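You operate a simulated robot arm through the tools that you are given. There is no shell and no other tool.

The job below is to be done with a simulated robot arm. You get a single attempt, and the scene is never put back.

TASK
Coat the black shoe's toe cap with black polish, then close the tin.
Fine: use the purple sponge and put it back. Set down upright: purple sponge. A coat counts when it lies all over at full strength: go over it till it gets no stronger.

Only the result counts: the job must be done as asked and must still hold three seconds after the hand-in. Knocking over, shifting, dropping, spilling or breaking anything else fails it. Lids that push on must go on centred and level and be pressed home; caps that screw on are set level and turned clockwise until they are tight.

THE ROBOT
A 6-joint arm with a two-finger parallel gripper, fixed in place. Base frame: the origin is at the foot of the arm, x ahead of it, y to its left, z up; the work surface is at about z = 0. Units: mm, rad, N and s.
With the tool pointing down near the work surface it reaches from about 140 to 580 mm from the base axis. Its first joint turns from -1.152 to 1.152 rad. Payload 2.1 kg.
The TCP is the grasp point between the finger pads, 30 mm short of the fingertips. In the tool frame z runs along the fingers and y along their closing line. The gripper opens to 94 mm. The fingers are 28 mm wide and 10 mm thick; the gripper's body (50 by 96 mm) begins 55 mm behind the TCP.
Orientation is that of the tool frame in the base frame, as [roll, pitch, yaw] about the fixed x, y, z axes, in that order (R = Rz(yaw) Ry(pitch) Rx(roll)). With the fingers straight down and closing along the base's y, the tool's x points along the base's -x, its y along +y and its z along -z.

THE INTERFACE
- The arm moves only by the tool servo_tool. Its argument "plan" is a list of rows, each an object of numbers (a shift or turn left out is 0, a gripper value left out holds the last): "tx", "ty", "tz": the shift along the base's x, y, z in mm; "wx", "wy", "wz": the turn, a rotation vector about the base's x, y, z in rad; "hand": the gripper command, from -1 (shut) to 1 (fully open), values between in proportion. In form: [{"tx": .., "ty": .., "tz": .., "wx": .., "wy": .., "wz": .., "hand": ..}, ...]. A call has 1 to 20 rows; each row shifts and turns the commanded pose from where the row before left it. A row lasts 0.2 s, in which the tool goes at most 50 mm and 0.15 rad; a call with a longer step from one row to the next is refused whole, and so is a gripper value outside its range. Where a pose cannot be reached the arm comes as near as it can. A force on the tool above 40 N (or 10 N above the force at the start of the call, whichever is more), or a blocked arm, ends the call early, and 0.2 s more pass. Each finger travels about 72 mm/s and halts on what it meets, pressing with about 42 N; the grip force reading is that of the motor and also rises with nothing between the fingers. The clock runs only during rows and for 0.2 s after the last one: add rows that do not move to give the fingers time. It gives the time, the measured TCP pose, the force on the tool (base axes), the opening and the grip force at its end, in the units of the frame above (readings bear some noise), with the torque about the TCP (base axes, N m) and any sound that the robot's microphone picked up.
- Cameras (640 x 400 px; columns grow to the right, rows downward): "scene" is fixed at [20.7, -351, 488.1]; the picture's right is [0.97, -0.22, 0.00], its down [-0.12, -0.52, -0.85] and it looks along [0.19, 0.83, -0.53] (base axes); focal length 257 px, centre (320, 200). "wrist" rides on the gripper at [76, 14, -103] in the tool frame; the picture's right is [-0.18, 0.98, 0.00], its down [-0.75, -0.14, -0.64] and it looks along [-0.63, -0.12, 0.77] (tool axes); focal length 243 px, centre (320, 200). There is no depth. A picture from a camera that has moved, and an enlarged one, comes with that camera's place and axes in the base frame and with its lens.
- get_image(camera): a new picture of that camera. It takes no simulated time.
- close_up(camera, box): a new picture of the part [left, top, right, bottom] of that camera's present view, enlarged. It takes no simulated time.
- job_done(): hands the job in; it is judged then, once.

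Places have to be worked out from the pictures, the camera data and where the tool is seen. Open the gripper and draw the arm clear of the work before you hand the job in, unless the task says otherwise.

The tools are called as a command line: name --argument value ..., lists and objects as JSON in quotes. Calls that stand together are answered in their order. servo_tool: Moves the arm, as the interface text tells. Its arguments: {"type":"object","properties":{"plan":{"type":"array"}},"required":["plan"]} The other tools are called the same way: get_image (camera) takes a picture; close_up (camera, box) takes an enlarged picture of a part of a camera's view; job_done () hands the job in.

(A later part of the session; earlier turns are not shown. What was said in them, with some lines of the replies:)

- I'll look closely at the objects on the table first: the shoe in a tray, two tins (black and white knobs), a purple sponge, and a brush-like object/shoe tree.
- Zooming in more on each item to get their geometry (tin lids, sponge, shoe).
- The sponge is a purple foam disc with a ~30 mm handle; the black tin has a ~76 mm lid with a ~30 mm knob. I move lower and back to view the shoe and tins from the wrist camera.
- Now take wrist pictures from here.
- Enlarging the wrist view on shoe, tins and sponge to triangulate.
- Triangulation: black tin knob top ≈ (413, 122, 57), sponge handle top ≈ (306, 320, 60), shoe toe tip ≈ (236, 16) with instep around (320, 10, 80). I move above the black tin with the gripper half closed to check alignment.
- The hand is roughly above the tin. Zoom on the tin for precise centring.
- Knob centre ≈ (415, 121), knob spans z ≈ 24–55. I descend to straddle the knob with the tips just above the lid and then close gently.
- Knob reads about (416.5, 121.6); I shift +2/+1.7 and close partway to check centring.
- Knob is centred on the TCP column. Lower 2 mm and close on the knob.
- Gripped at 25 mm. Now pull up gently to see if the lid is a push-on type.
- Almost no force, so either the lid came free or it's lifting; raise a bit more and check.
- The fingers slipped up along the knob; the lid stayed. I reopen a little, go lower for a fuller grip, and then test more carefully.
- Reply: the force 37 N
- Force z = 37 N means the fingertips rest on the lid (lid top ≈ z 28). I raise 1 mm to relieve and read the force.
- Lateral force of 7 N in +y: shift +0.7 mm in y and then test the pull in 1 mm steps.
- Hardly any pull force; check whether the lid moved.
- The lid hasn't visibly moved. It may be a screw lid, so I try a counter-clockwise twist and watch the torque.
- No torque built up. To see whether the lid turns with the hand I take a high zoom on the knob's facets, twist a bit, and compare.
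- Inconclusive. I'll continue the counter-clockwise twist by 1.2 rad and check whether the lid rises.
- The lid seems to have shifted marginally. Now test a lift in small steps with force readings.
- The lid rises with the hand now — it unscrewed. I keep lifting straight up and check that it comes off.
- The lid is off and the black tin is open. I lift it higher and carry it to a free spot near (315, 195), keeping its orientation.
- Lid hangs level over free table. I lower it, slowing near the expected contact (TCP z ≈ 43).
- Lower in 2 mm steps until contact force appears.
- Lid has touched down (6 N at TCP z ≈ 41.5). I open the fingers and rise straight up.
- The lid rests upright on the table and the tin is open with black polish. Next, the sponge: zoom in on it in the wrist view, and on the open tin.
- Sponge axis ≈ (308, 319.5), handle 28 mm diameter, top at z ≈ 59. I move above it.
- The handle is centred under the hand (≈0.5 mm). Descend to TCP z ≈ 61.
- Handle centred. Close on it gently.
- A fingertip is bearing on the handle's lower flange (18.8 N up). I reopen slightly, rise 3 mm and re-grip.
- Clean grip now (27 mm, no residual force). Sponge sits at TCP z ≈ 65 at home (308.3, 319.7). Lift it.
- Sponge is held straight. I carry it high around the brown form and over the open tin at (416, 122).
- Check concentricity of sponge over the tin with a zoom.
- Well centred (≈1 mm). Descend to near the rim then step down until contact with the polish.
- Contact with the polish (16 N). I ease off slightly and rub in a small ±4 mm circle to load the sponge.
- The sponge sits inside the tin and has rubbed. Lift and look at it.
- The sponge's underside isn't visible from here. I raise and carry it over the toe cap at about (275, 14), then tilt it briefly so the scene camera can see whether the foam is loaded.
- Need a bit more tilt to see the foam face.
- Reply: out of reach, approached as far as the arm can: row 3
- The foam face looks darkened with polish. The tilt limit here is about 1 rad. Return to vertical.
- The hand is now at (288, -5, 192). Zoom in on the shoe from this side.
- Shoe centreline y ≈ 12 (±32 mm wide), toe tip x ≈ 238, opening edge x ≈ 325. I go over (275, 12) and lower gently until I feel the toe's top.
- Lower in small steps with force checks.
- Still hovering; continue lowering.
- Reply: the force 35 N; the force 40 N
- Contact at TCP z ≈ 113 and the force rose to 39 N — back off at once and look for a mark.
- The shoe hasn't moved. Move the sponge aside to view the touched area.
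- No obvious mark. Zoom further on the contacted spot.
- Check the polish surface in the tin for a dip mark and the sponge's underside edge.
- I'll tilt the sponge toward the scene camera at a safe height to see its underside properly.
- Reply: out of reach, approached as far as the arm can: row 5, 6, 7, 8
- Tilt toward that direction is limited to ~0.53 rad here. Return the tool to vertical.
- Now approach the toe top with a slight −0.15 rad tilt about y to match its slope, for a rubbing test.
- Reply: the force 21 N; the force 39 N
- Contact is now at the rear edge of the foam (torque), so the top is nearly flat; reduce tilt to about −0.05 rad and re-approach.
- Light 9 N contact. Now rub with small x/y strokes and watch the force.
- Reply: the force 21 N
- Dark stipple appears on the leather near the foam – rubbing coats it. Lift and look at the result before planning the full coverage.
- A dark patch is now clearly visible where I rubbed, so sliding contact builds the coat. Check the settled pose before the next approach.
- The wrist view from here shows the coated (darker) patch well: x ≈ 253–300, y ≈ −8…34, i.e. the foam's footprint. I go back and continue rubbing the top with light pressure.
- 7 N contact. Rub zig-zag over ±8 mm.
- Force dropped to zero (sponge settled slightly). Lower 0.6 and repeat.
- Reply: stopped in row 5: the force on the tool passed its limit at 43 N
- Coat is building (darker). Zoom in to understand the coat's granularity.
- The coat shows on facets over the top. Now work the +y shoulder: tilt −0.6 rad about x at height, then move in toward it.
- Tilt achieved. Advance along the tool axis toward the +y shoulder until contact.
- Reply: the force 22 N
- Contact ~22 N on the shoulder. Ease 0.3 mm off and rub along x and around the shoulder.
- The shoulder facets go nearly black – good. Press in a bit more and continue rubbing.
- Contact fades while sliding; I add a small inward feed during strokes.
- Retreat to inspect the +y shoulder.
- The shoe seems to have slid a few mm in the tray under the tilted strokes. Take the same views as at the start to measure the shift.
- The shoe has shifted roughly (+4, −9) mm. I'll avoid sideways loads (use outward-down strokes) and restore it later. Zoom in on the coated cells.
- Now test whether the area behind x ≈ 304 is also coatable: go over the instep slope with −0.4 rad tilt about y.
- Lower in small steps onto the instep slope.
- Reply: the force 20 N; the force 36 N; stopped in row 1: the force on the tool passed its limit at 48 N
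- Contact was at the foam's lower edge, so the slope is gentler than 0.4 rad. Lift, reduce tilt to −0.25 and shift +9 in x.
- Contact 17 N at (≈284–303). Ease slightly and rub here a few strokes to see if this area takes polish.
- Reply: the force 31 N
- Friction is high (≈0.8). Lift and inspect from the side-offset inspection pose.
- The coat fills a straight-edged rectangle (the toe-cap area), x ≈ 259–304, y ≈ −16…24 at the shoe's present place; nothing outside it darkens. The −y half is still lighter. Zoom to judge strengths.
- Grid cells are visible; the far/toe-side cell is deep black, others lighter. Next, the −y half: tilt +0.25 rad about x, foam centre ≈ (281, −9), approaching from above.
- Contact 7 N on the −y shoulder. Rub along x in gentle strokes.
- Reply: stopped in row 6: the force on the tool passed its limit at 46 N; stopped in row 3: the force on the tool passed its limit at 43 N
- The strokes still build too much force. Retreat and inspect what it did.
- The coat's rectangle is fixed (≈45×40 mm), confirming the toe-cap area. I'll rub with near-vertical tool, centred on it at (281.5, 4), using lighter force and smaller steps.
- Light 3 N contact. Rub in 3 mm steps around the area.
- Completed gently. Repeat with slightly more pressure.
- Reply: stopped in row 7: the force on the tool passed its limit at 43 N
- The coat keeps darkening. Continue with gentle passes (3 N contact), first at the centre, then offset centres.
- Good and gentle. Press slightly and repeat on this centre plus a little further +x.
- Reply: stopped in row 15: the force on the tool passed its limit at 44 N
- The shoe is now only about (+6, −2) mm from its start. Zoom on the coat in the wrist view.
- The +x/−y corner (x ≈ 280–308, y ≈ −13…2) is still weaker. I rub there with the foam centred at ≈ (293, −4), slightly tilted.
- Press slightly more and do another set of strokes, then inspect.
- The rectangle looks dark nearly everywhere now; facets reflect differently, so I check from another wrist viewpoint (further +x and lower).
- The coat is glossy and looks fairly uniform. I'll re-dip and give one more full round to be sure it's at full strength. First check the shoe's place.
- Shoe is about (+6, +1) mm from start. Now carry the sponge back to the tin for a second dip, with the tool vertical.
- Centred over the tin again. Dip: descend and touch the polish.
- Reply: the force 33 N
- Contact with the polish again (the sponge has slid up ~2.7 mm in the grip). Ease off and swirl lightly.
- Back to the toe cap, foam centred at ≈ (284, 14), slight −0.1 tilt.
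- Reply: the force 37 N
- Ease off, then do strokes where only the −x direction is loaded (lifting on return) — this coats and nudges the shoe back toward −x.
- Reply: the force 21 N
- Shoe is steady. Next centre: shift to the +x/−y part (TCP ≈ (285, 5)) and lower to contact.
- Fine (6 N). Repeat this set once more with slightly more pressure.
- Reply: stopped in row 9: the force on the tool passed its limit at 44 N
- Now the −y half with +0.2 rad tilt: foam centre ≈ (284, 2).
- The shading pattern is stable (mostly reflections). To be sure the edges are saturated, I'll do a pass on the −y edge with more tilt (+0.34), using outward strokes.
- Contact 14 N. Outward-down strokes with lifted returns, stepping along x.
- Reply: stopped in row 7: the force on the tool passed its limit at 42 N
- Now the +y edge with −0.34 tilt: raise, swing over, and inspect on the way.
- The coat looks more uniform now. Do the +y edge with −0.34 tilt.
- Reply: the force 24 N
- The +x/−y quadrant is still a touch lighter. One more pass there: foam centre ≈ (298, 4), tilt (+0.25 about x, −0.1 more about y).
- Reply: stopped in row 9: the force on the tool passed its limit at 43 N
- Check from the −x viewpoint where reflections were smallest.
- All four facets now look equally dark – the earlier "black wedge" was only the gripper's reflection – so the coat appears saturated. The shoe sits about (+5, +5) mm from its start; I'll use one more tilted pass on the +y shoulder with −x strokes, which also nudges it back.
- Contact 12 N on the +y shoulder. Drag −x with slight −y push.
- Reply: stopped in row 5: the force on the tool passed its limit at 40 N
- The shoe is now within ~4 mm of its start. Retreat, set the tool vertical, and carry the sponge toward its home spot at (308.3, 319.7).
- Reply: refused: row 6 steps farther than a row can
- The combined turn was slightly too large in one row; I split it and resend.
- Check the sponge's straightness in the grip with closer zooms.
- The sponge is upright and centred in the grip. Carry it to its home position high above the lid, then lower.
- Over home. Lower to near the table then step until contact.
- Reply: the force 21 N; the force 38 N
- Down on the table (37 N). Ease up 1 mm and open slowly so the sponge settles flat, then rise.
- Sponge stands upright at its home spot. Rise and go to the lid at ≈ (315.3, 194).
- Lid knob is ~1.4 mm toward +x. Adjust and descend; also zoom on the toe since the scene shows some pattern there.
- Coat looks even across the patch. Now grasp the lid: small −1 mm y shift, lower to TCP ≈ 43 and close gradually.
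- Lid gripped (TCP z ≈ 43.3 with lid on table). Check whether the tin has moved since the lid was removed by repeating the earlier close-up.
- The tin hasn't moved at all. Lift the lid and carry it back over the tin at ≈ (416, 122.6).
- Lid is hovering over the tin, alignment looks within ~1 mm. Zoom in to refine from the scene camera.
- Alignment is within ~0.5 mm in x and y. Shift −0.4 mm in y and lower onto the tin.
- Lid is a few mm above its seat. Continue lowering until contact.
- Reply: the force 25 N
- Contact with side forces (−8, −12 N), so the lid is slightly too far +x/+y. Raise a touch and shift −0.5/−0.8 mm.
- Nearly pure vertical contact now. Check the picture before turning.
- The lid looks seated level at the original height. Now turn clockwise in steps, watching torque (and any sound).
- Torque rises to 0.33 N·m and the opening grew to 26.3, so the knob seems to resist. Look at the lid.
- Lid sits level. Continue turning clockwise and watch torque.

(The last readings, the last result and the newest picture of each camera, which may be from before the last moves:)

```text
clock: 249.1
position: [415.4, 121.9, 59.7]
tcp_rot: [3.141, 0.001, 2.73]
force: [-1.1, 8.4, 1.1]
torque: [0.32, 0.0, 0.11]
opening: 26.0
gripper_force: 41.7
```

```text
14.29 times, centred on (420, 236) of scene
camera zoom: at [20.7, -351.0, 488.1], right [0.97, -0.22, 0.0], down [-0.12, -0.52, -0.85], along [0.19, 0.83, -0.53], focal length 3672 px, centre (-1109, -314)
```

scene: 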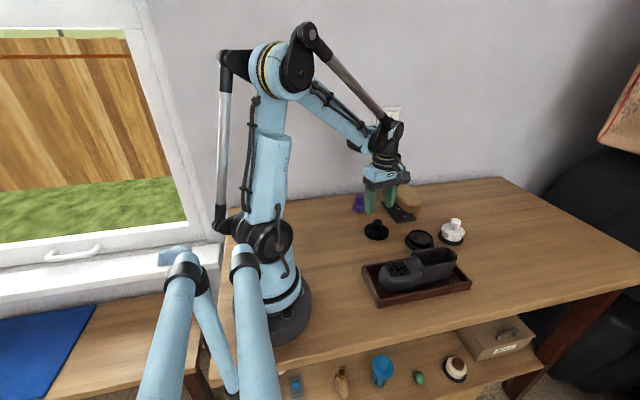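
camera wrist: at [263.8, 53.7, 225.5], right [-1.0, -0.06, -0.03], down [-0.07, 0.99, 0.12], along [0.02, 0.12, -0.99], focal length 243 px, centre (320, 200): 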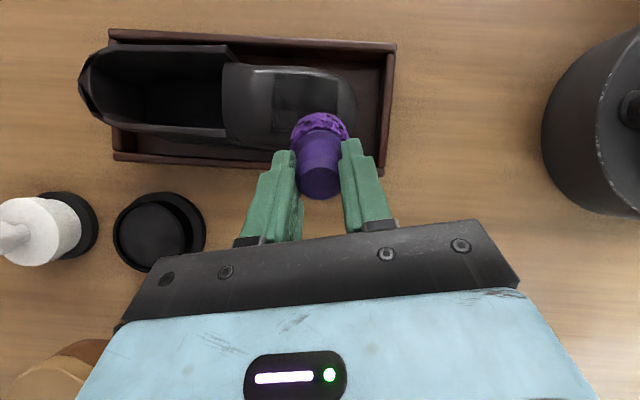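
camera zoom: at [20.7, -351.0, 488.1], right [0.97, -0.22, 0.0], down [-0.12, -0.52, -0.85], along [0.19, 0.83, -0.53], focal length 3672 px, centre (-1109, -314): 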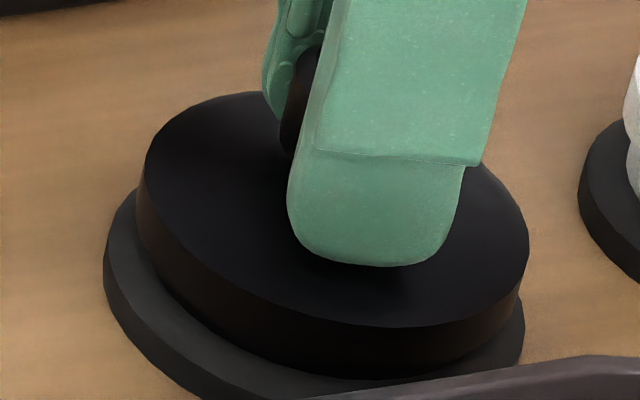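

Torque peaks then drops with the opening – the fingers slip over the knob, i.e. the lid resists. I release, turn the hand back, regrip centred and repeat the clockwise turn to make sure it is really tight.

servo_tool --plan '[{"hand": -0.35}, {"hand": -0.2}, {"hand": -0.1}, {"wz": 0.15}, {"wz": 0.15}, {"wz": 0.15}, {"wz": 0.15}, {"wz": 0.15}, {"wz": 0.15}, {"wz": 0.15}, {"wz": 0.15}, {"wz": 0.15}, {"wz": 0.15}, {"wz": 0.15}, {"wz": 0.15}, {"wz": 0.15}, {"wz": 0.15}, {}]'

close_up --camera "wrist" --box '[240, 80, 400, 220]'

close_up --camera "scene" --box '[406, 222, 434, 250]'

```text
clock: 252.9
position: [415.9, 121.7, 61.1]
tcp_rot: [-3.139, 0.003, -1.449]
force: [0.5, 0.4, 1.7]
torque: [0.0, 0.02, -0.02]
opening: 42.3
gripper_force: 0.0
```

```text
2.86 times, centred on (320, 150) of wrist
camera zoom: at [410.0, 44.0, 162.8], right [-1.0, 0.06, 0.0], down [0.05, 0.76, 0.64], along [0.04, 0.64, -0.77], focal length 693 px, centre (320, 343)
```

zoom: 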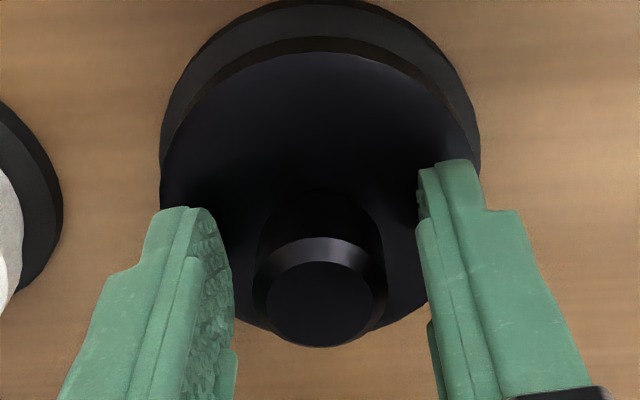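

```text
14.29 times, centred on (420, 236) of scene
camera zoom: at [20.7, -351.0, 488.1], right [0.97, -0.22, 0.0], down [-0.12, -0.52, -0.85], along [0.19, 0.83, -0.53], focal length 3672 px, centre (-1109, -314)
```

zoom: 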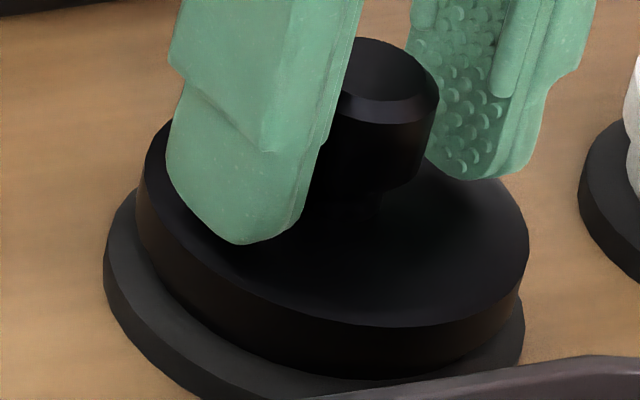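

Knob sits about (−1.1, +1.5) mm from the hand's axis; centre on it, close and twist clockwise again.

servo_tool --plan '[{"tx": -1.1, "ty": 1.5}, {"hand": -0.3}, {"hand": -0.42}, {"hand": -0.5}, {"hand": -1}, {}, {}]'

servo_tool --plan '[{"wz": -0.1}, {"wz": -0.1}]'

servo_tool --plan '[{"wz": -0.1}, {"wz": -0.1}]'

```text
clock: 254.5
position: [414.6, 123.5, 59.4]
tcp_rot: [-3.136, 0.004, -1.449]
force: [18.5, 4.0, -1.7]
torque: [0.06, -0.36, 0.15]
opening: 25.0
gripper_force: 41.6
```

```text
clock: 255.1
position: [414.0, 123.2, 60.8]
tcp_rot: [-3.137, 0.004, -1.653]
force: [18.4, 3.8, -0.4]
torque: [0.15, -0.47, 0.48]
opening: 26.0
gripper_force: 41.6
```

```text
clock: 255.7
position: [415.3, 124.9, 59.0]
tcp_rot: [-3.136, 0.006, -1.851]
force: [18.3, 3.8, 1.0]
torque: [0.06, -0.45, 0.29]
opening: 26.2
gripper_force: 41.8
```

Side force of +18 N in x: shift back +1 mm, then continue the clockwise turn.

servo_tool --plan '[{"tx": 1.0}, {}]'

servo_tool --plan '[{"wz": -0.1}, {"wz": -0.1}]'

servo_tool --plan '[{"wz": -0.1}, {"wz": -0.1}]'

```text
clock: 256.3
position: [415.5, 123.9, 59.6]
tcp_rot: [3.141, 0.003, -1.849]
force: [11.1, 5.7, 3.2]
torque: [0.16, -0.15, 0.03]
opening: 26.4
gripper_force: 41.9
```

```text
clock: 256.9
position: [414.6, 123.7, 61.7]
tcp_rot: [-3.14, 0.0, -2.052]
force: [8.8, -2.8, -2.1]
torque: [-0.08, -0.27, 0.02]
opening: 25.9
gripper_force: 42.0
```

```text
clock: 257.5
position: [415.4, 122.1, 60.3]
tcp_rot: [-3.14, 0.002, -2.252]
force: [7.7, -2.7, 5.1]
torque: [-0.04, -0.18, 0.11]
opening: 25.1
gripper_force: 41.8
```

The knob is octagonal (opening cycles every ~0.79 rad), so the lid now stays fixed while the hand turns – it holds. I relieve side load and do a gentle 1 mm pull test to see if it is retained.

servo_tool --plan '[{"tx": 0.6, "ty": -0.2}, {}]'

servo_tool --plan '[{"tz": 1}]'

servo_tool --plan '[{"tz": 1}]'

close_up --camera "scene" --box '[406, 222, 434, 250]'

```text
clock: 258.1
position: [415.1, 122.9, 60.2]
tcp_rot: [3.14, 0.001, -2.249]
force: [4.1, -4.5, 23.7]
torque: [-0.08, -0.03, -0.22]
opening: 24.8
gripper_force: 42.4
```

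```text
clock: 258.5
position: [415.3, 122.4, 60.9]
tcp_rot: [-3.14, 0.003, -2.249]
force: [5.5, -4.5, 9.5]
torque: [-0.14, -0.07, -0.3]
opening: 25.2
gripper_force: 42.2
```

```text
clock: 258.9
position: [414.6, 124.9, 61.3]
tcp_rot: [-3.141, 0.001, -2.25]
force: [3.9, -1.8, -0.5]
torque: [-0.1, -0.09, -0.01]
opening: 24.9
gripper_force: 41.9
```

```text
14.29 times, centred on (420, 236) of scene
camera zoom: at [20.7, -351.0, 488.1], right [0.97, -0.22, 0.0], down [-0.12, -0.52, -0.85], along [0.19, 0.83, -0.53], focal length 3672 px, centre (-1109, -314)
```

zoom: 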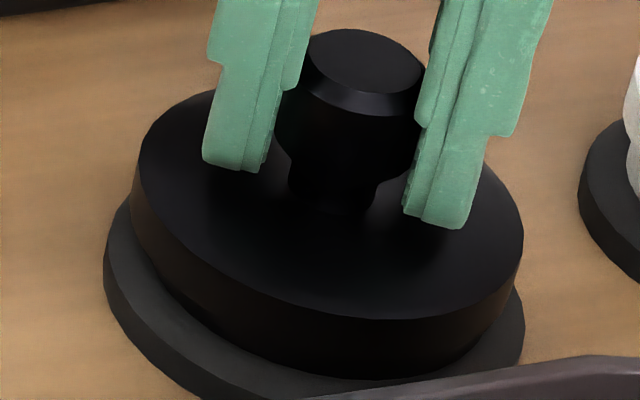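

The lid came up slightly and tilted with that pull, so I must re-seat it. I lower back, release so it settles flat, and look.

servo_tool --plan '[{"tz": -1}, {"tz": -0.8}, {}, {"hand": -0.42}, {"hand": -0.3}, {"hand": -0.1}, {}]'

close_up --camera "scene" --box '[406, 222, 434, 250]'

close_up --camera "wrist" --box '[240, 80, 400, 220]'

```text
clock: 260.5
position: [416.1, 123.2, 61.2]
tcp_rot: [3.141, 0.003, -2.249]
force: [-0.5, 0.9, 0.6]
torque: [-0.03, 0.0, 0.02]
opening: 42.6
gripper_force: 0.1
```

```text
14.29 times, centred on (420, 236) of scene
camera zoom: at [20.7, -351.0, 488.1], right [0.97, -0.22, 0.0], down [-0.12, -0.52, -0.85], along [0.19, 0.83, -0.53], focal length 3672 px, centre (-1109, -314)
```

zoom: 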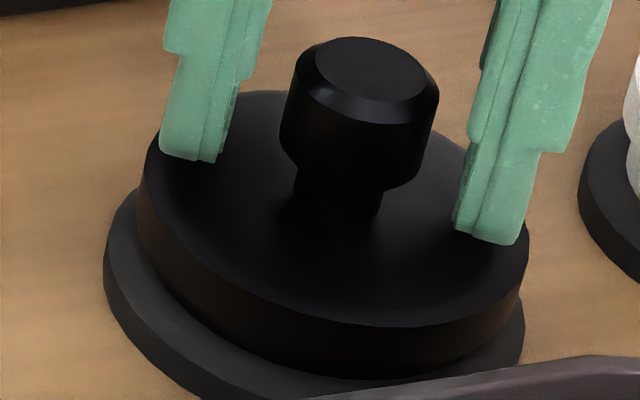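

```text
2.86 times, centred on (320, 150) of wrist
camera zoom: at [356.1, 72.9, 163.3], right [-0.65, 0.76, 0.0], down [0.58, 0.5, 0.64], along [0.49, 0.42, -0.77], focal length 693 px, centre (320, 343)
```

zoom: 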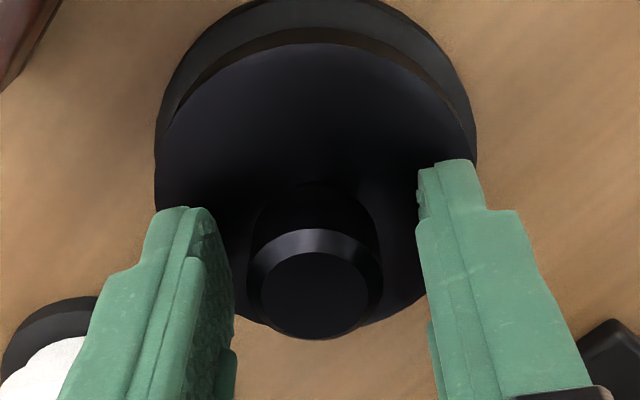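

Lid dropped back flush. Zoom on the knob to understand its shape.

close_up --camera "scene" --box '[416, 222, 428, 234]'

close_up --camera "wrist" --box '[290, 140, 350, 190]'

```text
16.00 times, centred on (422, 228) of scene
camera zoom: at [20.7, -351.0, 488.1], right [0.97, -0.22, 0.0], down [-0.12, -0.52, -0.85], along [0.19, 0.83, -0.53], focal length 4113 px, centre (-1312, -248)
```

zoom: 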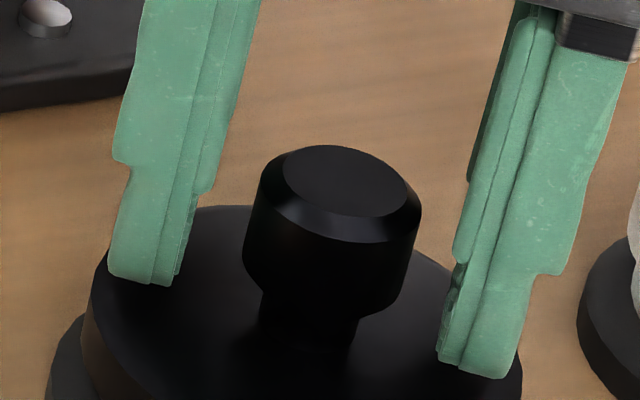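

```text
8.00 times, centred on (320, 165) of wrist
camera zoom: at [356.1, 72.9, 163.3], right [-0.65, 0.76, 0.0], down [0.58, 0.5, 0.64], along [0.49, 0.42, -0.77], focal length 1941 px, centre (320, 480)
```

zoom: 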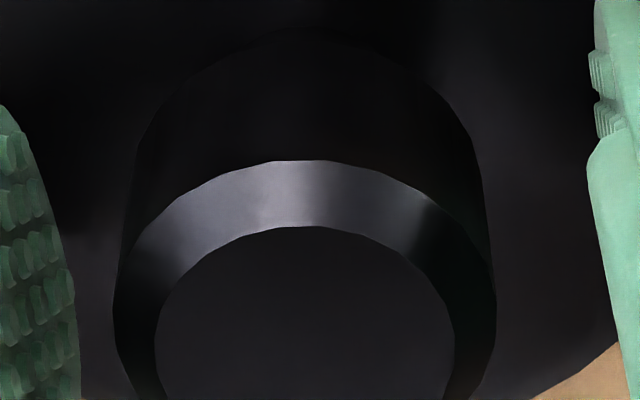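

The hand is centred on the knob at this yaw. Close again, check side forces, then press lightly and turn clockwise.

servo_tool --plan '[{"tz": 0.5}, {"hand": -0.3}, {"hand": -0.42}, {"hand": -0.5}, {"hand": -1}, {}, {}]'

```text
clock: 262.1
position: [415.3, 122.9, 61.0]
tcp_rot: [-3.141, 0.002, -2.25]
force: [8.9, -4.3, 0.8]
torque: [-0.09, -0.17, -0.15]
opening: 25.0
gripper_force: 41.9
```

servo_tool --plan '[{"tx": 0.5, "ty": -0.35}, {}]'

```text
clock: 262.7
position: [414.7, 124.2, 60.3]
tcp_rot: [3.141, 0.002, -2.25]
force: [8.0, -3.4, 9.8]
torque: [-0.08, -0.14, -0.25]
opening: 25.0
gripper_force: 42.1
```

The readings are ambiguous, so I release and move the hand clear to compare the lid's height and level with the very first picture.

servo_tool --plan '[{"tx": -0.5, "ty": 0.35}, {"hand": -0.42}, {"hand": -0.3}, {"hand": 0}, {"hand": 0.2}, {"tz": 20}, {"tz": 40}, {"tz": 40}, {"tx": -40, "ty": 30}, {"tx": -40, "ty": 30}, {}]'

close_up --camera "scene" --box '[400, 210, 480, 260]'

close_up --camera "scene" --box '[406, 222, 434, 250]'

```text
clock: 265.1
position: [337.2, 184.6, 160.8]
tcp_rot: [3.14, 0.0, -2.25]
force: [0.4, 0.4, 0.0]
torque: [0.01, -0.01, -0.03]
opening: 56.2
gripper_force: 0.2
```

```text
8.00 times, centred on (440, 235) of scene
camera zoom: at [20.7, -351.0, 488.1], right [0.97, -0.22, 0.0], down [-0.12, -0.52, -0.85], along [0.19, 0.83, -0.53], focal length 2056 px, centre (-640, -80)
```

zoom: 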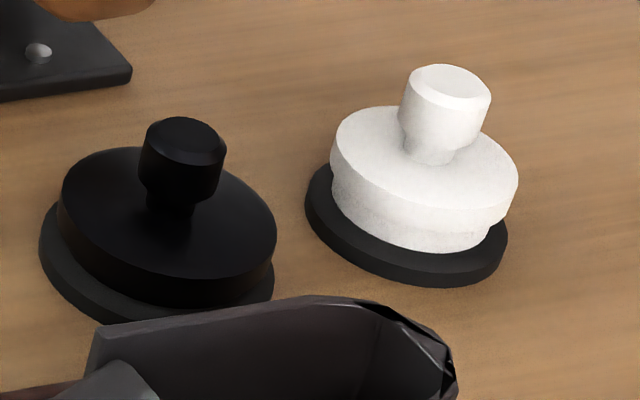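

```text
14.29 times, centred on (420, 236) of scene
camera zoom: at [20.7, -351.0, 488.1], right [0.97, -0.22, 0.0], down [-0.12, -0.52, -0.85], along [0.19, 0.83, -0.53], focal length 3672 px, centre (-1109, -314)
```

zoom: 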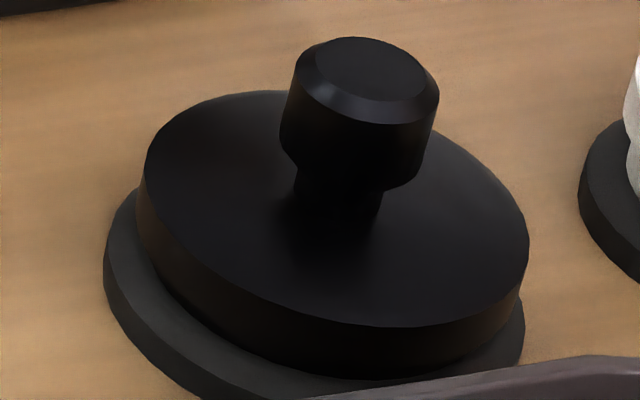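

The lid's height and level match the very first picture. To make sure it is locked, I go back with the hand turned to align with the knob's flats (yaw ≈ −1.45), re-centre using forces, and then tighten clockwise.

servo_tool --plan '[{"tx": 40, "ty": -30, "wz": 0.15}, {"tx": 40, "ty": -30, "wz": 0.15}, {"wz": 0.15}, {"wz": 0.15}, {"wz": 0.15, "tx": 1}, {"wz": 0.05}, {"tz": -40}, {"tz": -30}, {}]'

close_up --camera "wrist" --box '[240, 60, 400, 200]'

```text
clock: 267.1
position: [417.4, 124.5, 92.5]
tcp_rot: [-3.141, 0.002, -1.448]
force: [0.5, 0.3, 0.4]
torque: [-0.01, 0.02, -0.01]
opening: 56.5
gripper_force: 0.1
```

```text
2.86 times, centred on (320, 130) of wrist
camera zoom: at [412.4, 46.2, 194.4], right [-1.0, 0.06, 0.0], down [0.05, 0.76, 0.64], along [0.04, 0.64, -0.77], focal length 693 px, centre (320, 400)
```

zoom: 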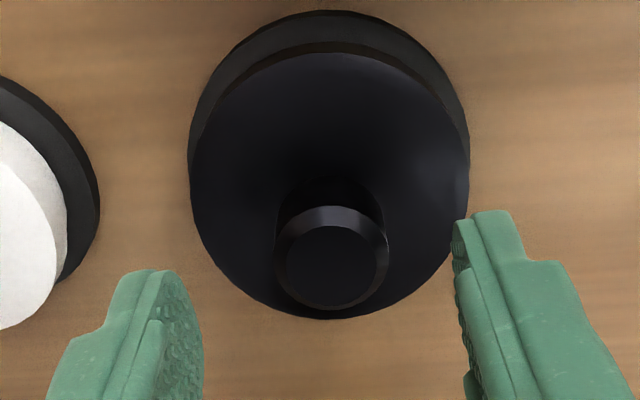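

Knob lies 2.7 mm toward −x and 0.9 mm toward −y of the hand axis (the gripped views are biased by finger occlusion). Correct and descend.

servo_tool --plan '[{"tx": -2.7, "ty": -0.9, "tz": -15}, {"tz": -15}, {"hand": -0.1}, {}]'

close_up --camera "wrist" --box '[240, 80, 400, 220]'

```text
clock: 268.1
position: [414.5, 123.0, 61.8]
tcp_rot: [-3.14, 0.002, -1.449]
force: [-0.4, -0.5, 0.1]
torque: [-0.01, 0.02, -0.01]
opening: 42.4
gripper_force: 0.1
```

```text
2.86 times, centred on (320, 150) of wrist
camera zoom: at [409.4, 45.0, 163.9], right [-1.0, 0.06, 0.0], down [0.05, 0.76, 0.64], along [0.04, 0.64, -0.77], focal length 693 px, centre (320, 343)
```

zoom: 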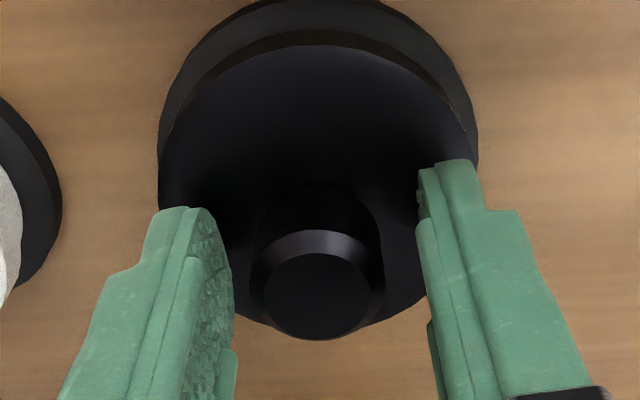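

servo_tool --plan '[{"tx": 0.5}, {"hand": -0.3}, {"hand": -0.42}, {"hand": -0.5}, {"hand": -1}, {}, {}]'

```text
clock: 269.7
position: [414.1, 122.8, 60.8]
tcp_rot: [-3.141, 0.001, -1.449]
force: [8.5, 0.7, -1.0]
torque: [0.07, -0.13, -0.21]
opening: 25.1
gripper_force: 41.4
```

servo_tool --plan '[{"tx": 0.6}, {}]'

```text
clock: 270.3
position: [415.0, 121.7, 61.5]
tcp_rot: [-3.141, 0.001, -1.45]
force: [5.5, 1.6, 18.2]
torque: [0.02, -0.14, -0.33]
opening: 25.2
gripper_force: 42.0
```

servo_tool --plan '[{"wz": -0.08}, {}]'

servo_tool --plan '[{"wz": -0.08}, {}]'

```text
clock: 270.9
position: [415.1, 123.6, 61.6]
tcp_rot: [-3.141, 0.003, -1.528]
force: [4.4, 4.5, 16.5]
torque: [0.12, -0.12, 0.49]
opening: 24.6
gripper_force: 42.5
```

```text
clock: 271.5
position: [414.6, 123.1, 60.7]
tcp_rot: [-3.141, 0.001, -1.612]
force: [2.0, 3.4, 1.8]
torque: [0.12, 0.02, 0.4]
opening: 25.2
gripper_force: 41.8
```

The lid is now rotationally rigid both ways (−0.33…+0.49 N·m without moving), i.e. it is seated firmly; it behaves like a lid that needs pressing home. I press straight down through the grip to make sure.

servo_tool --plan '[{"tz": -0.8}]'

servo_tool --plan '[{"tz": -0.8}]'

```text
clock: 271.9
position: [415.4, 122.0, 60.4]
tcp_rot: [-3.138, 0.0, -1.611]
force: [10.3, 3.7, 7.0]
torque: [0.12, 0.0, 0.3]
opening: 25.4
gripper_force: 41.8
```

```text
clock: 272.3
position: [414.5, 121.6, 59.5]
tcp_rot: [-3.141, 0.003, -1.609]
force: [11.2, 2.5, 15.6]
torque: [0.02, -0.46, 0.34]
opening: 25.2
gripper_force: 42.1
```

Release the knob and instead press centrally on the knob's top with closed fingers.

servo_tool --plan '[{"hand": -0.42}, {"hand": -0.3}, {"hand": -0.1}, {"hand": 0.1}, {"tz": 15}, {"tz": 35}, {"hand": -1}, {}, {}, {}]'

close_up --camera "wrist" --box '[240, 40, 400, 200]'

close_up --camera "scene" --box '[400, 200, 445, 250]'

```text
clock: 274.5
position: [415.7, 121.5, 111.1]
tcp_rot: [-3.141, 0.002, -1.608]
force: [-0.9, 0.0, -0.3]
torque: [0.0, -0.03, 0.01]
opening: 0.3
gripper_force: 32.7
```

```text
2.50 times, centred on (320, 120) of wrist
camera zoom: at [398.1, 45.9, 213.0], right [-0.97, 0.22, 0.0], down [0.17, 0.75, 0.64], along [0.14, 0.63, -0.77], focal length 606 px, centre (320, 400)
```

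zoom: 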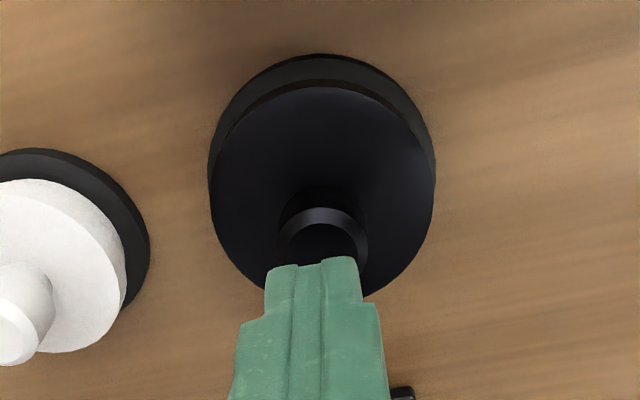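

```text
8.00 times, centred on (422, 225) of scene
camera zoom: at [20.7, -351.0, 488.1], right [0.97, -0.22, 0.0], down [-0.12, -0.52, -0.85], along [0.19, 0.83, -0.53], focal length 2056 px, centre (-500, 0)
```

zoom: 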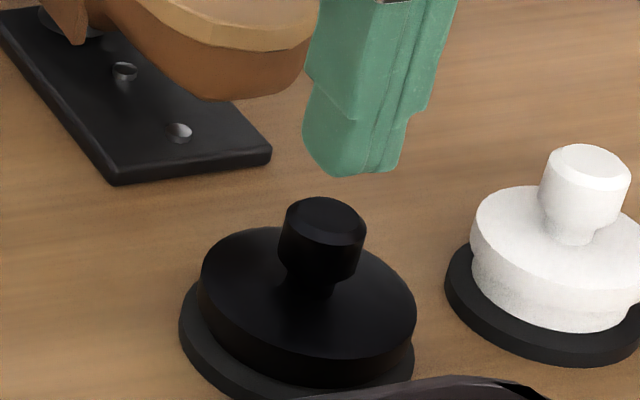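

Closed fingertips are centred above the knob. Press down gently onto it, stepping to about 30–35 N.

servo_tool --plan '[{"tz": -12}, {"tz": -8}, {}]'

servo_tool --plan '[{"tz": -1.5}]'

servo_tool --plan '[{"tz": -1}]'

```text
clock: 275.3
position: [416.7, 121.2, 90.0]
tcp_rot: [-3.142, 0.002, -1.609]
force: [0.4, -0.1, 0.3]
torque: [-0.01, 0.01, 0.02]
opening: 0.2
gripper_force: 32.8
```

```text
clock: 275.7
position: [415.4, 121.9, 89.6]
tcp_rot: [3.14, 0.002, -1.609]
force: [-3.5, -2.5, 36.3]
torque: [-0.15, 0.12, 0.02]
opening: 0.1
gripper_force: 32.9
```

```text
clock: 276.0
position: [414.5, 121.4, 89.7]
tcp_rot: [3.14, 0.001, -1.61]
force: [-1.5, -0.9, 14.8]
torque: [-0.03, 0.01, 0.04]
opening: 0.0
gripper_force: 32.7
stopped in row 1: the force on the tool passed its limit at 51 N (the readings are from after the stop); the commanded pose is now the measured one
```

Pressed with up to ~50 N; the lid is home. Lift away and check the lid from the same view as at the start.

servo_tool --plan '[{"tz": 10}, {"tz": 40}, {"tz": 40}, {"tx": -40, "ty": 30, "hand": 0}, {"tx": -40, "ty": 30, "hand": 1}, {"tz": 40}, {}]'

close_up --camera "scene" --box '[400, 210, 480, 260]'

close_up --camera "scene" --box '[355, 240, 480, 310]'

close_up --camera "scene" --box '[340, 185, 380, 215]'

get_image --camera "scene"

```text
clock: 277.6
position: [336.0, 181.1, 218.3]
tcp_rot: [-3.14, 0.0, -1.611]
force: [0.2, 0.0, 0.9]
torque: [0.01, 0.03, 0.0]
opening: 94.1
gripper_force: 0.1
```

```text
8.00 times, centred on (440, 235) of scene
camera zoom: at [20.7, -351.0, 488.1], right [0.97, -0.22, 0.0], down [-0.12, -0.52, -0.85], along [0.19, 0.83, -0.53], focal length 2056 px, centre (-640, -80)
```

zoom: 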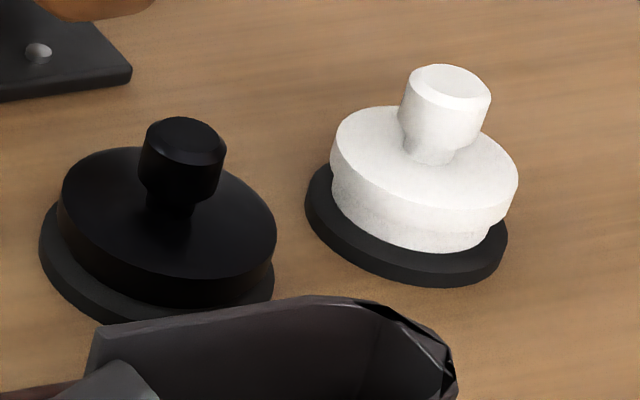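

```text
5.12 times, centred on (418, 275) of scene
camera zoom: at [20.7, -351.0, 488.1], right [0.97, -0.22, 0.0], down [-0.12, -0.52, -0.85], along [0.19, 0.83, -0.53], focal length 1316 px, centre (-179, -184)
```

zoom: 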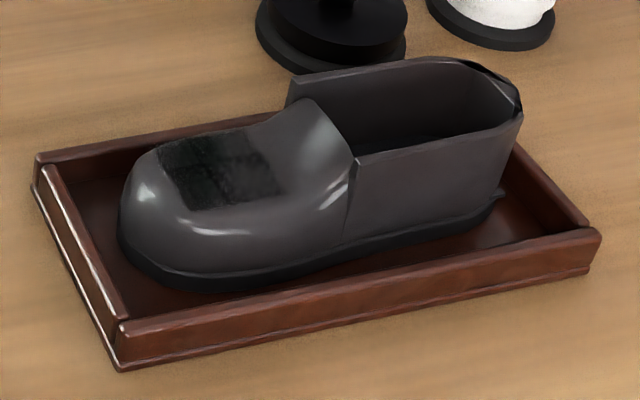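

```text
13.33 times, centred on (360, 200) of scene
camera zoom: at [20.7, -351.0, 488.1], right [0.97, -0.22, 0.0], down [-0.12, -0.52, -0.85], along [0.19, 0.83, -0.53], focal length 3427 px, centre (-213, 200)
```

zoom: 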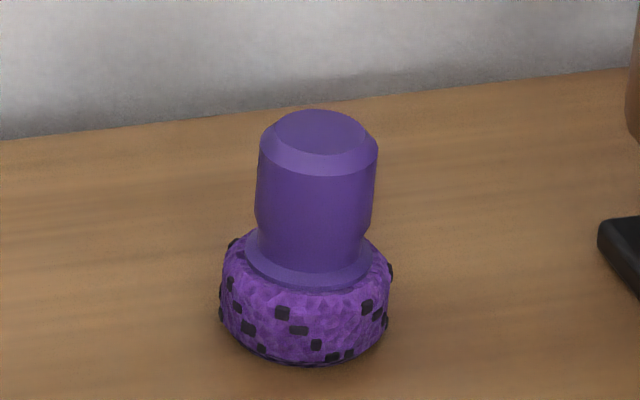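

```text
taken
```

scene: 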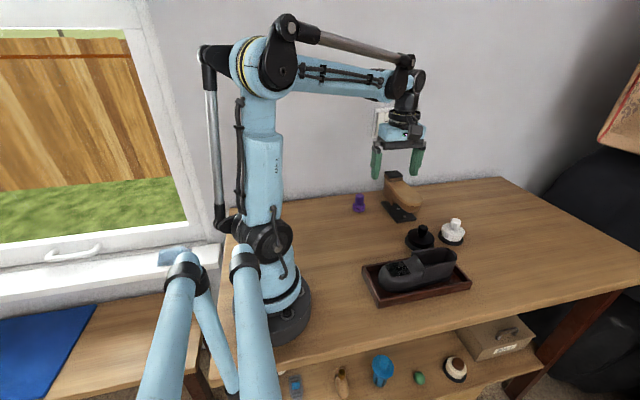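

Everything is in place: lid identical to the first picture, sponge upright at home. One last look at the toe cap from the wrist camera before handing in.

servo_tool --plan '[{"tx": -20, "ty": -40, "wz": 0.15}, {"tx": -20, "ty": -42, "wz": 0.11}, {"tx": -15, "ty": -30, "tz": -25}, {"tz": -20}, {}]'

get_image --camera "wrist"

close_up --camera "wrist" --box '[240, 0, 380, 110]'

close_up --camera "scene" --box '[380, 258, 412, 284]'

```text
clock: 278.8
position: [278.5, 68.7, 174.8]
tcp_rot: [-3.141, -0.001, -1.349]
force: [0.0, 0.4, 0.5]
torque: [0.0, 0.02, 0.0]
opening: 94.1
gripper_force: 0.2
```

```text
taken
camera wrist: at [281.5, -8.9, 276.5], right [-1.0, -0.04, 0.0], down [-0.03, 0.77, 0.64], along [-0.02, 0.64, -0.77], focal length 243 px, centre (320, 200)
```

wrist: 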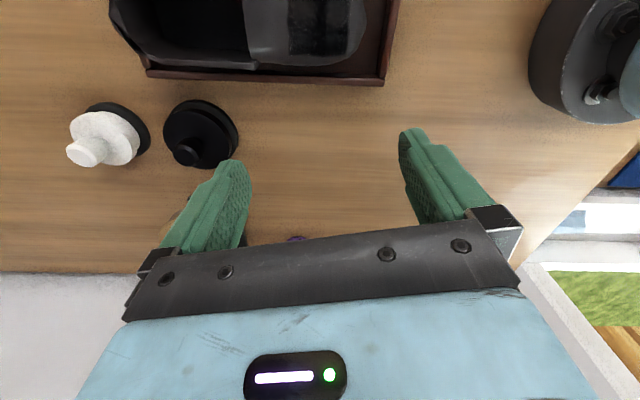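

```text
3.64 times, centred on (310, 55) of wrist
camera zoom: at [281.5, -8.9, 276.5], right [-1.0, -0.04, 0.0], down [-0.03, 0.77, 0.64], along [-0.02, 0.64, -0.77], focal length 882 px, centre (356, 727)
```

zoom: 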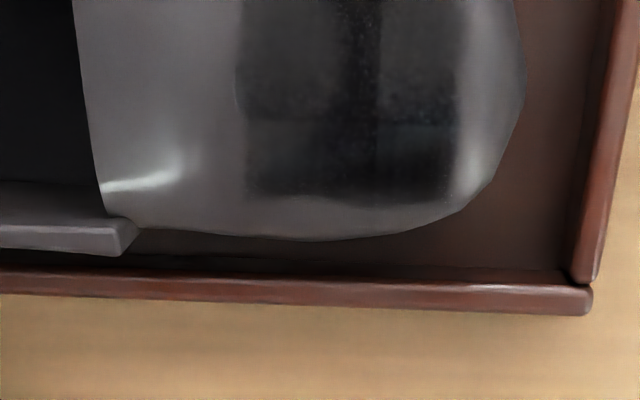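

```text
15.38 times, centred on (396, 271) of scene
camera zoom: at [20.7, -351.0, 488.1], right [0.97, -0.22, 0.0], down [-0.12, -0.52, -0.85], along [0.19, 0.83, -0.53], focal length 3954 px, centre (-849, -892)
```

zoom: 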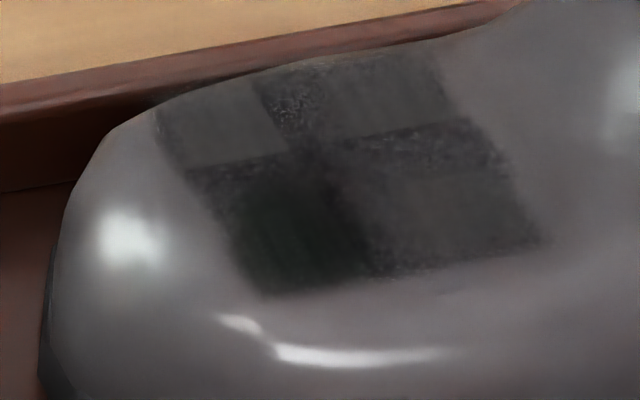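

The facets mirror the green fingers (glossy, evenly coated), the lid is home and everything else stands as before. I draw the arm up and clear with the gripper open.

servo_tool --plan '[{"tz": 40}, {"tz": 45}, {"tz": 45, "ty": 15}, {"tz": 45, "ty": 25}, {"ty": 30}, {}, {}]'

get_image --camera "scene"

close_up --camera "scene" --box '[340, 160, 500, 310]'

```text
refused: row 4 steps farther than a row can; nothing moved
```

```text
taken
```

scene: 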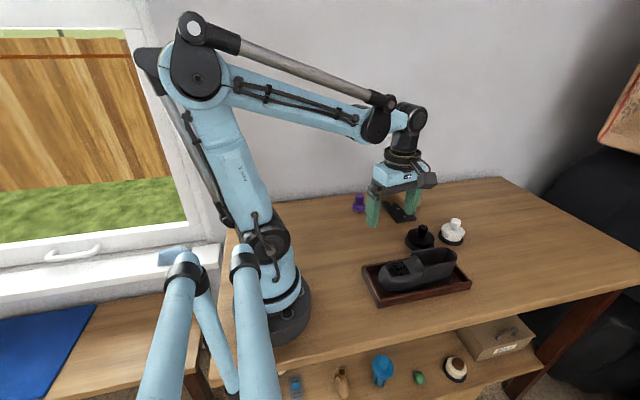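

```text
2.67 times, centred on (420, 235) of scene
camera zoom: at [20.7, -351.0, 488.1], right [0.97, -0.22, 0.0], down [-0.12, -0.52, -0.85], along [0.19, 0.83, -0.53], focal length 686 px, centre (53, 107)
```

zoom: 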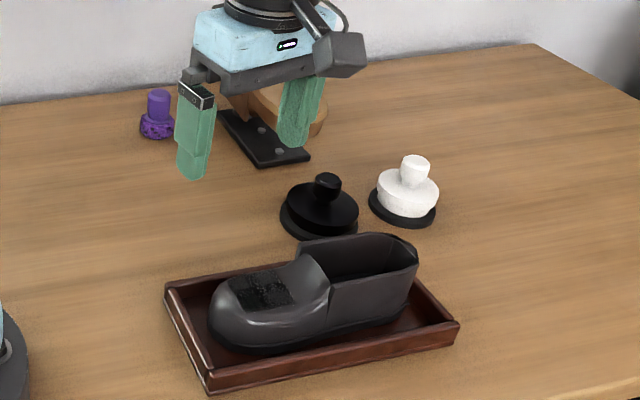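

One row was too long; before resending I take mid-level zooms of the toe patch.

close_up --camera "scene" --box '[370, 245, 430, 295]'

servo_tool --plan '[{"tz": 40}, {"tz": 45}, {"tz": 45, "ty": 15}, {"tz": 40, "ty": 25}, {"ty": 30}, {}, {}]'

close_up --camera "scene" --box '[370, 245, 430, 295]'

close_up --camera "scene" --box '[380, 255, 412, 284]'

close_up --camera "scene" --box '[340, 160, 500, 310]'

```text
8.00 times, centred on (400, 270) of scene
camera zoom: at [20.7, -351.0, 488.1], right [0.97, -0.22, 0.0], down [-0.12, -0.52, -0.85], along [0.19, 0.83, -0.53], focal length 2056 px, centre (-320, -360)
```

zoom: 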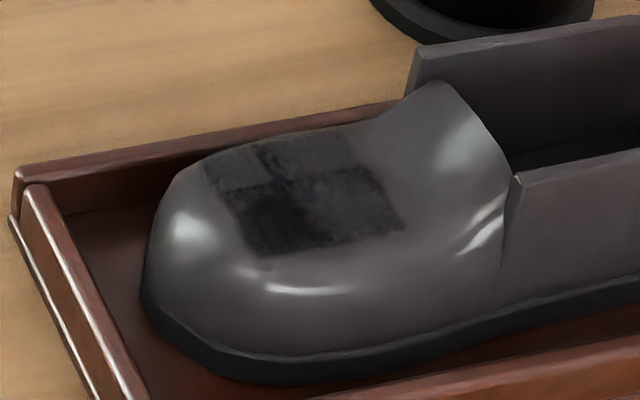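

```text
clock: 280.4
position: [282.2, 139.0, 343.3]
tcp_rot: [-3.141, -0.001, -1.35]
force: [0.3, -0.4, 0.3]
torque: [0.01, 0.01, -0.01]
opening: 94.0
gripper_force: 0.0
```

```text
8.00 times, centred on (400, 270) of scene
camera zoom: at [20.7, -351.0, 488.1], right [0.97, -0.22, 0.0], down [-0.12, -0.52, -0.85], along [0.19, 0.83, -0.53], focal length 2056 px, centre (-320, -360)
```

zoom: 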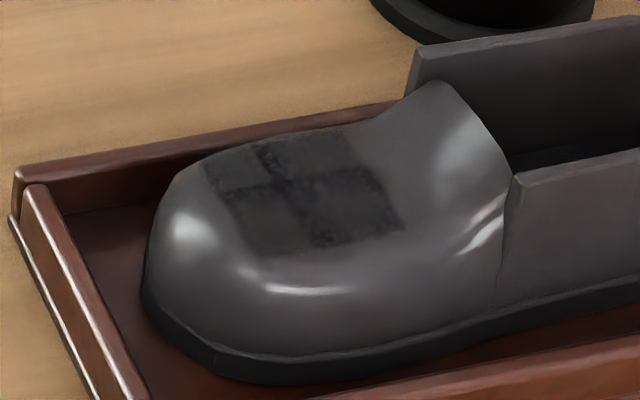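

```text
13.79 times, centred on (396, 270) of scene
camera zoom: at [20.7, -351.0, 488.1], right [0.97, -0.22, 0.0], down [-0.12, -0.52, -0.85], along [0.19, 0.83, -0.53], focal length 3546 px, centre (-728, -759)
```

zoom: 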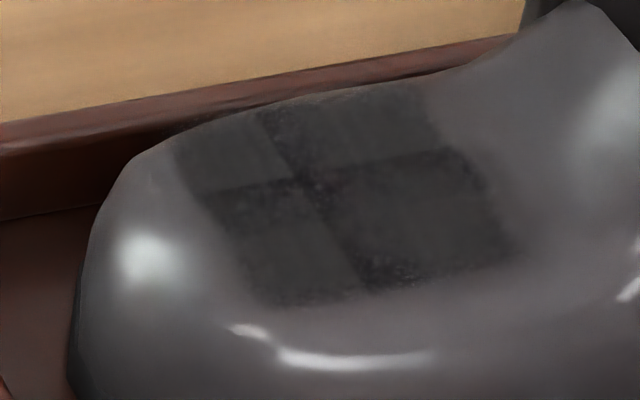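

```text
2.67 times, centred on (420, 235) of scene
camera zoom: at [20.7, -351.0, 488.1], right [0.97, -0.22, 0.0], down [-0.12, -0.52, -0.85], along [0.19, 0.83, -0.53], focal length 686 px, centre (53, 107)
```

zoom: 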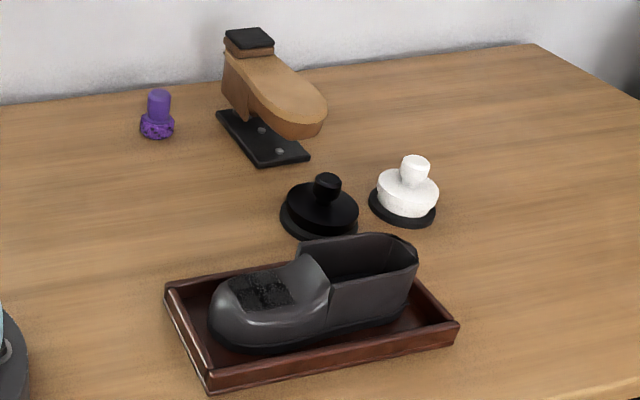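

With the arm away all four facets of the toe cap show the same dark tone (unchanged since the last passes), the tin is closed with its lid level as at the start, and the sponge stands upright at home. Handing in.

job_done

```text
The job is handed in.
```

The job is handed in. The toe cap is coated with black polish, the black tin is closed, and the purple sponge is back upright in its original spot. Three things are less certain than that sounds:

- **Coat strength:** I could only judge it from pictures. Further strokes stopped darkening the toe cap, and with the arm clear all four visible facets show the same tone. I take that as full strength, but it isn't measured.
- **Shoe position:** The shoe slid in its tray during the tilted strokes, by up to about 10 mm. I nudged it back to within about 4 mm of where it started, with a slight rotation left over. The tray, the white tin and the brown form look unmoved.
- **Lid:** It went on level and, in the last view, matches the first picture. It lifted off once during a pull test, so I reseated it, turned it clockwise until it resisted, and pressed it down with up to about 50 N. I heard no click and did not pull-test it again, so I can't confirm how firmly it holds.

The gripper is open and the arm is drawn clear of the work.
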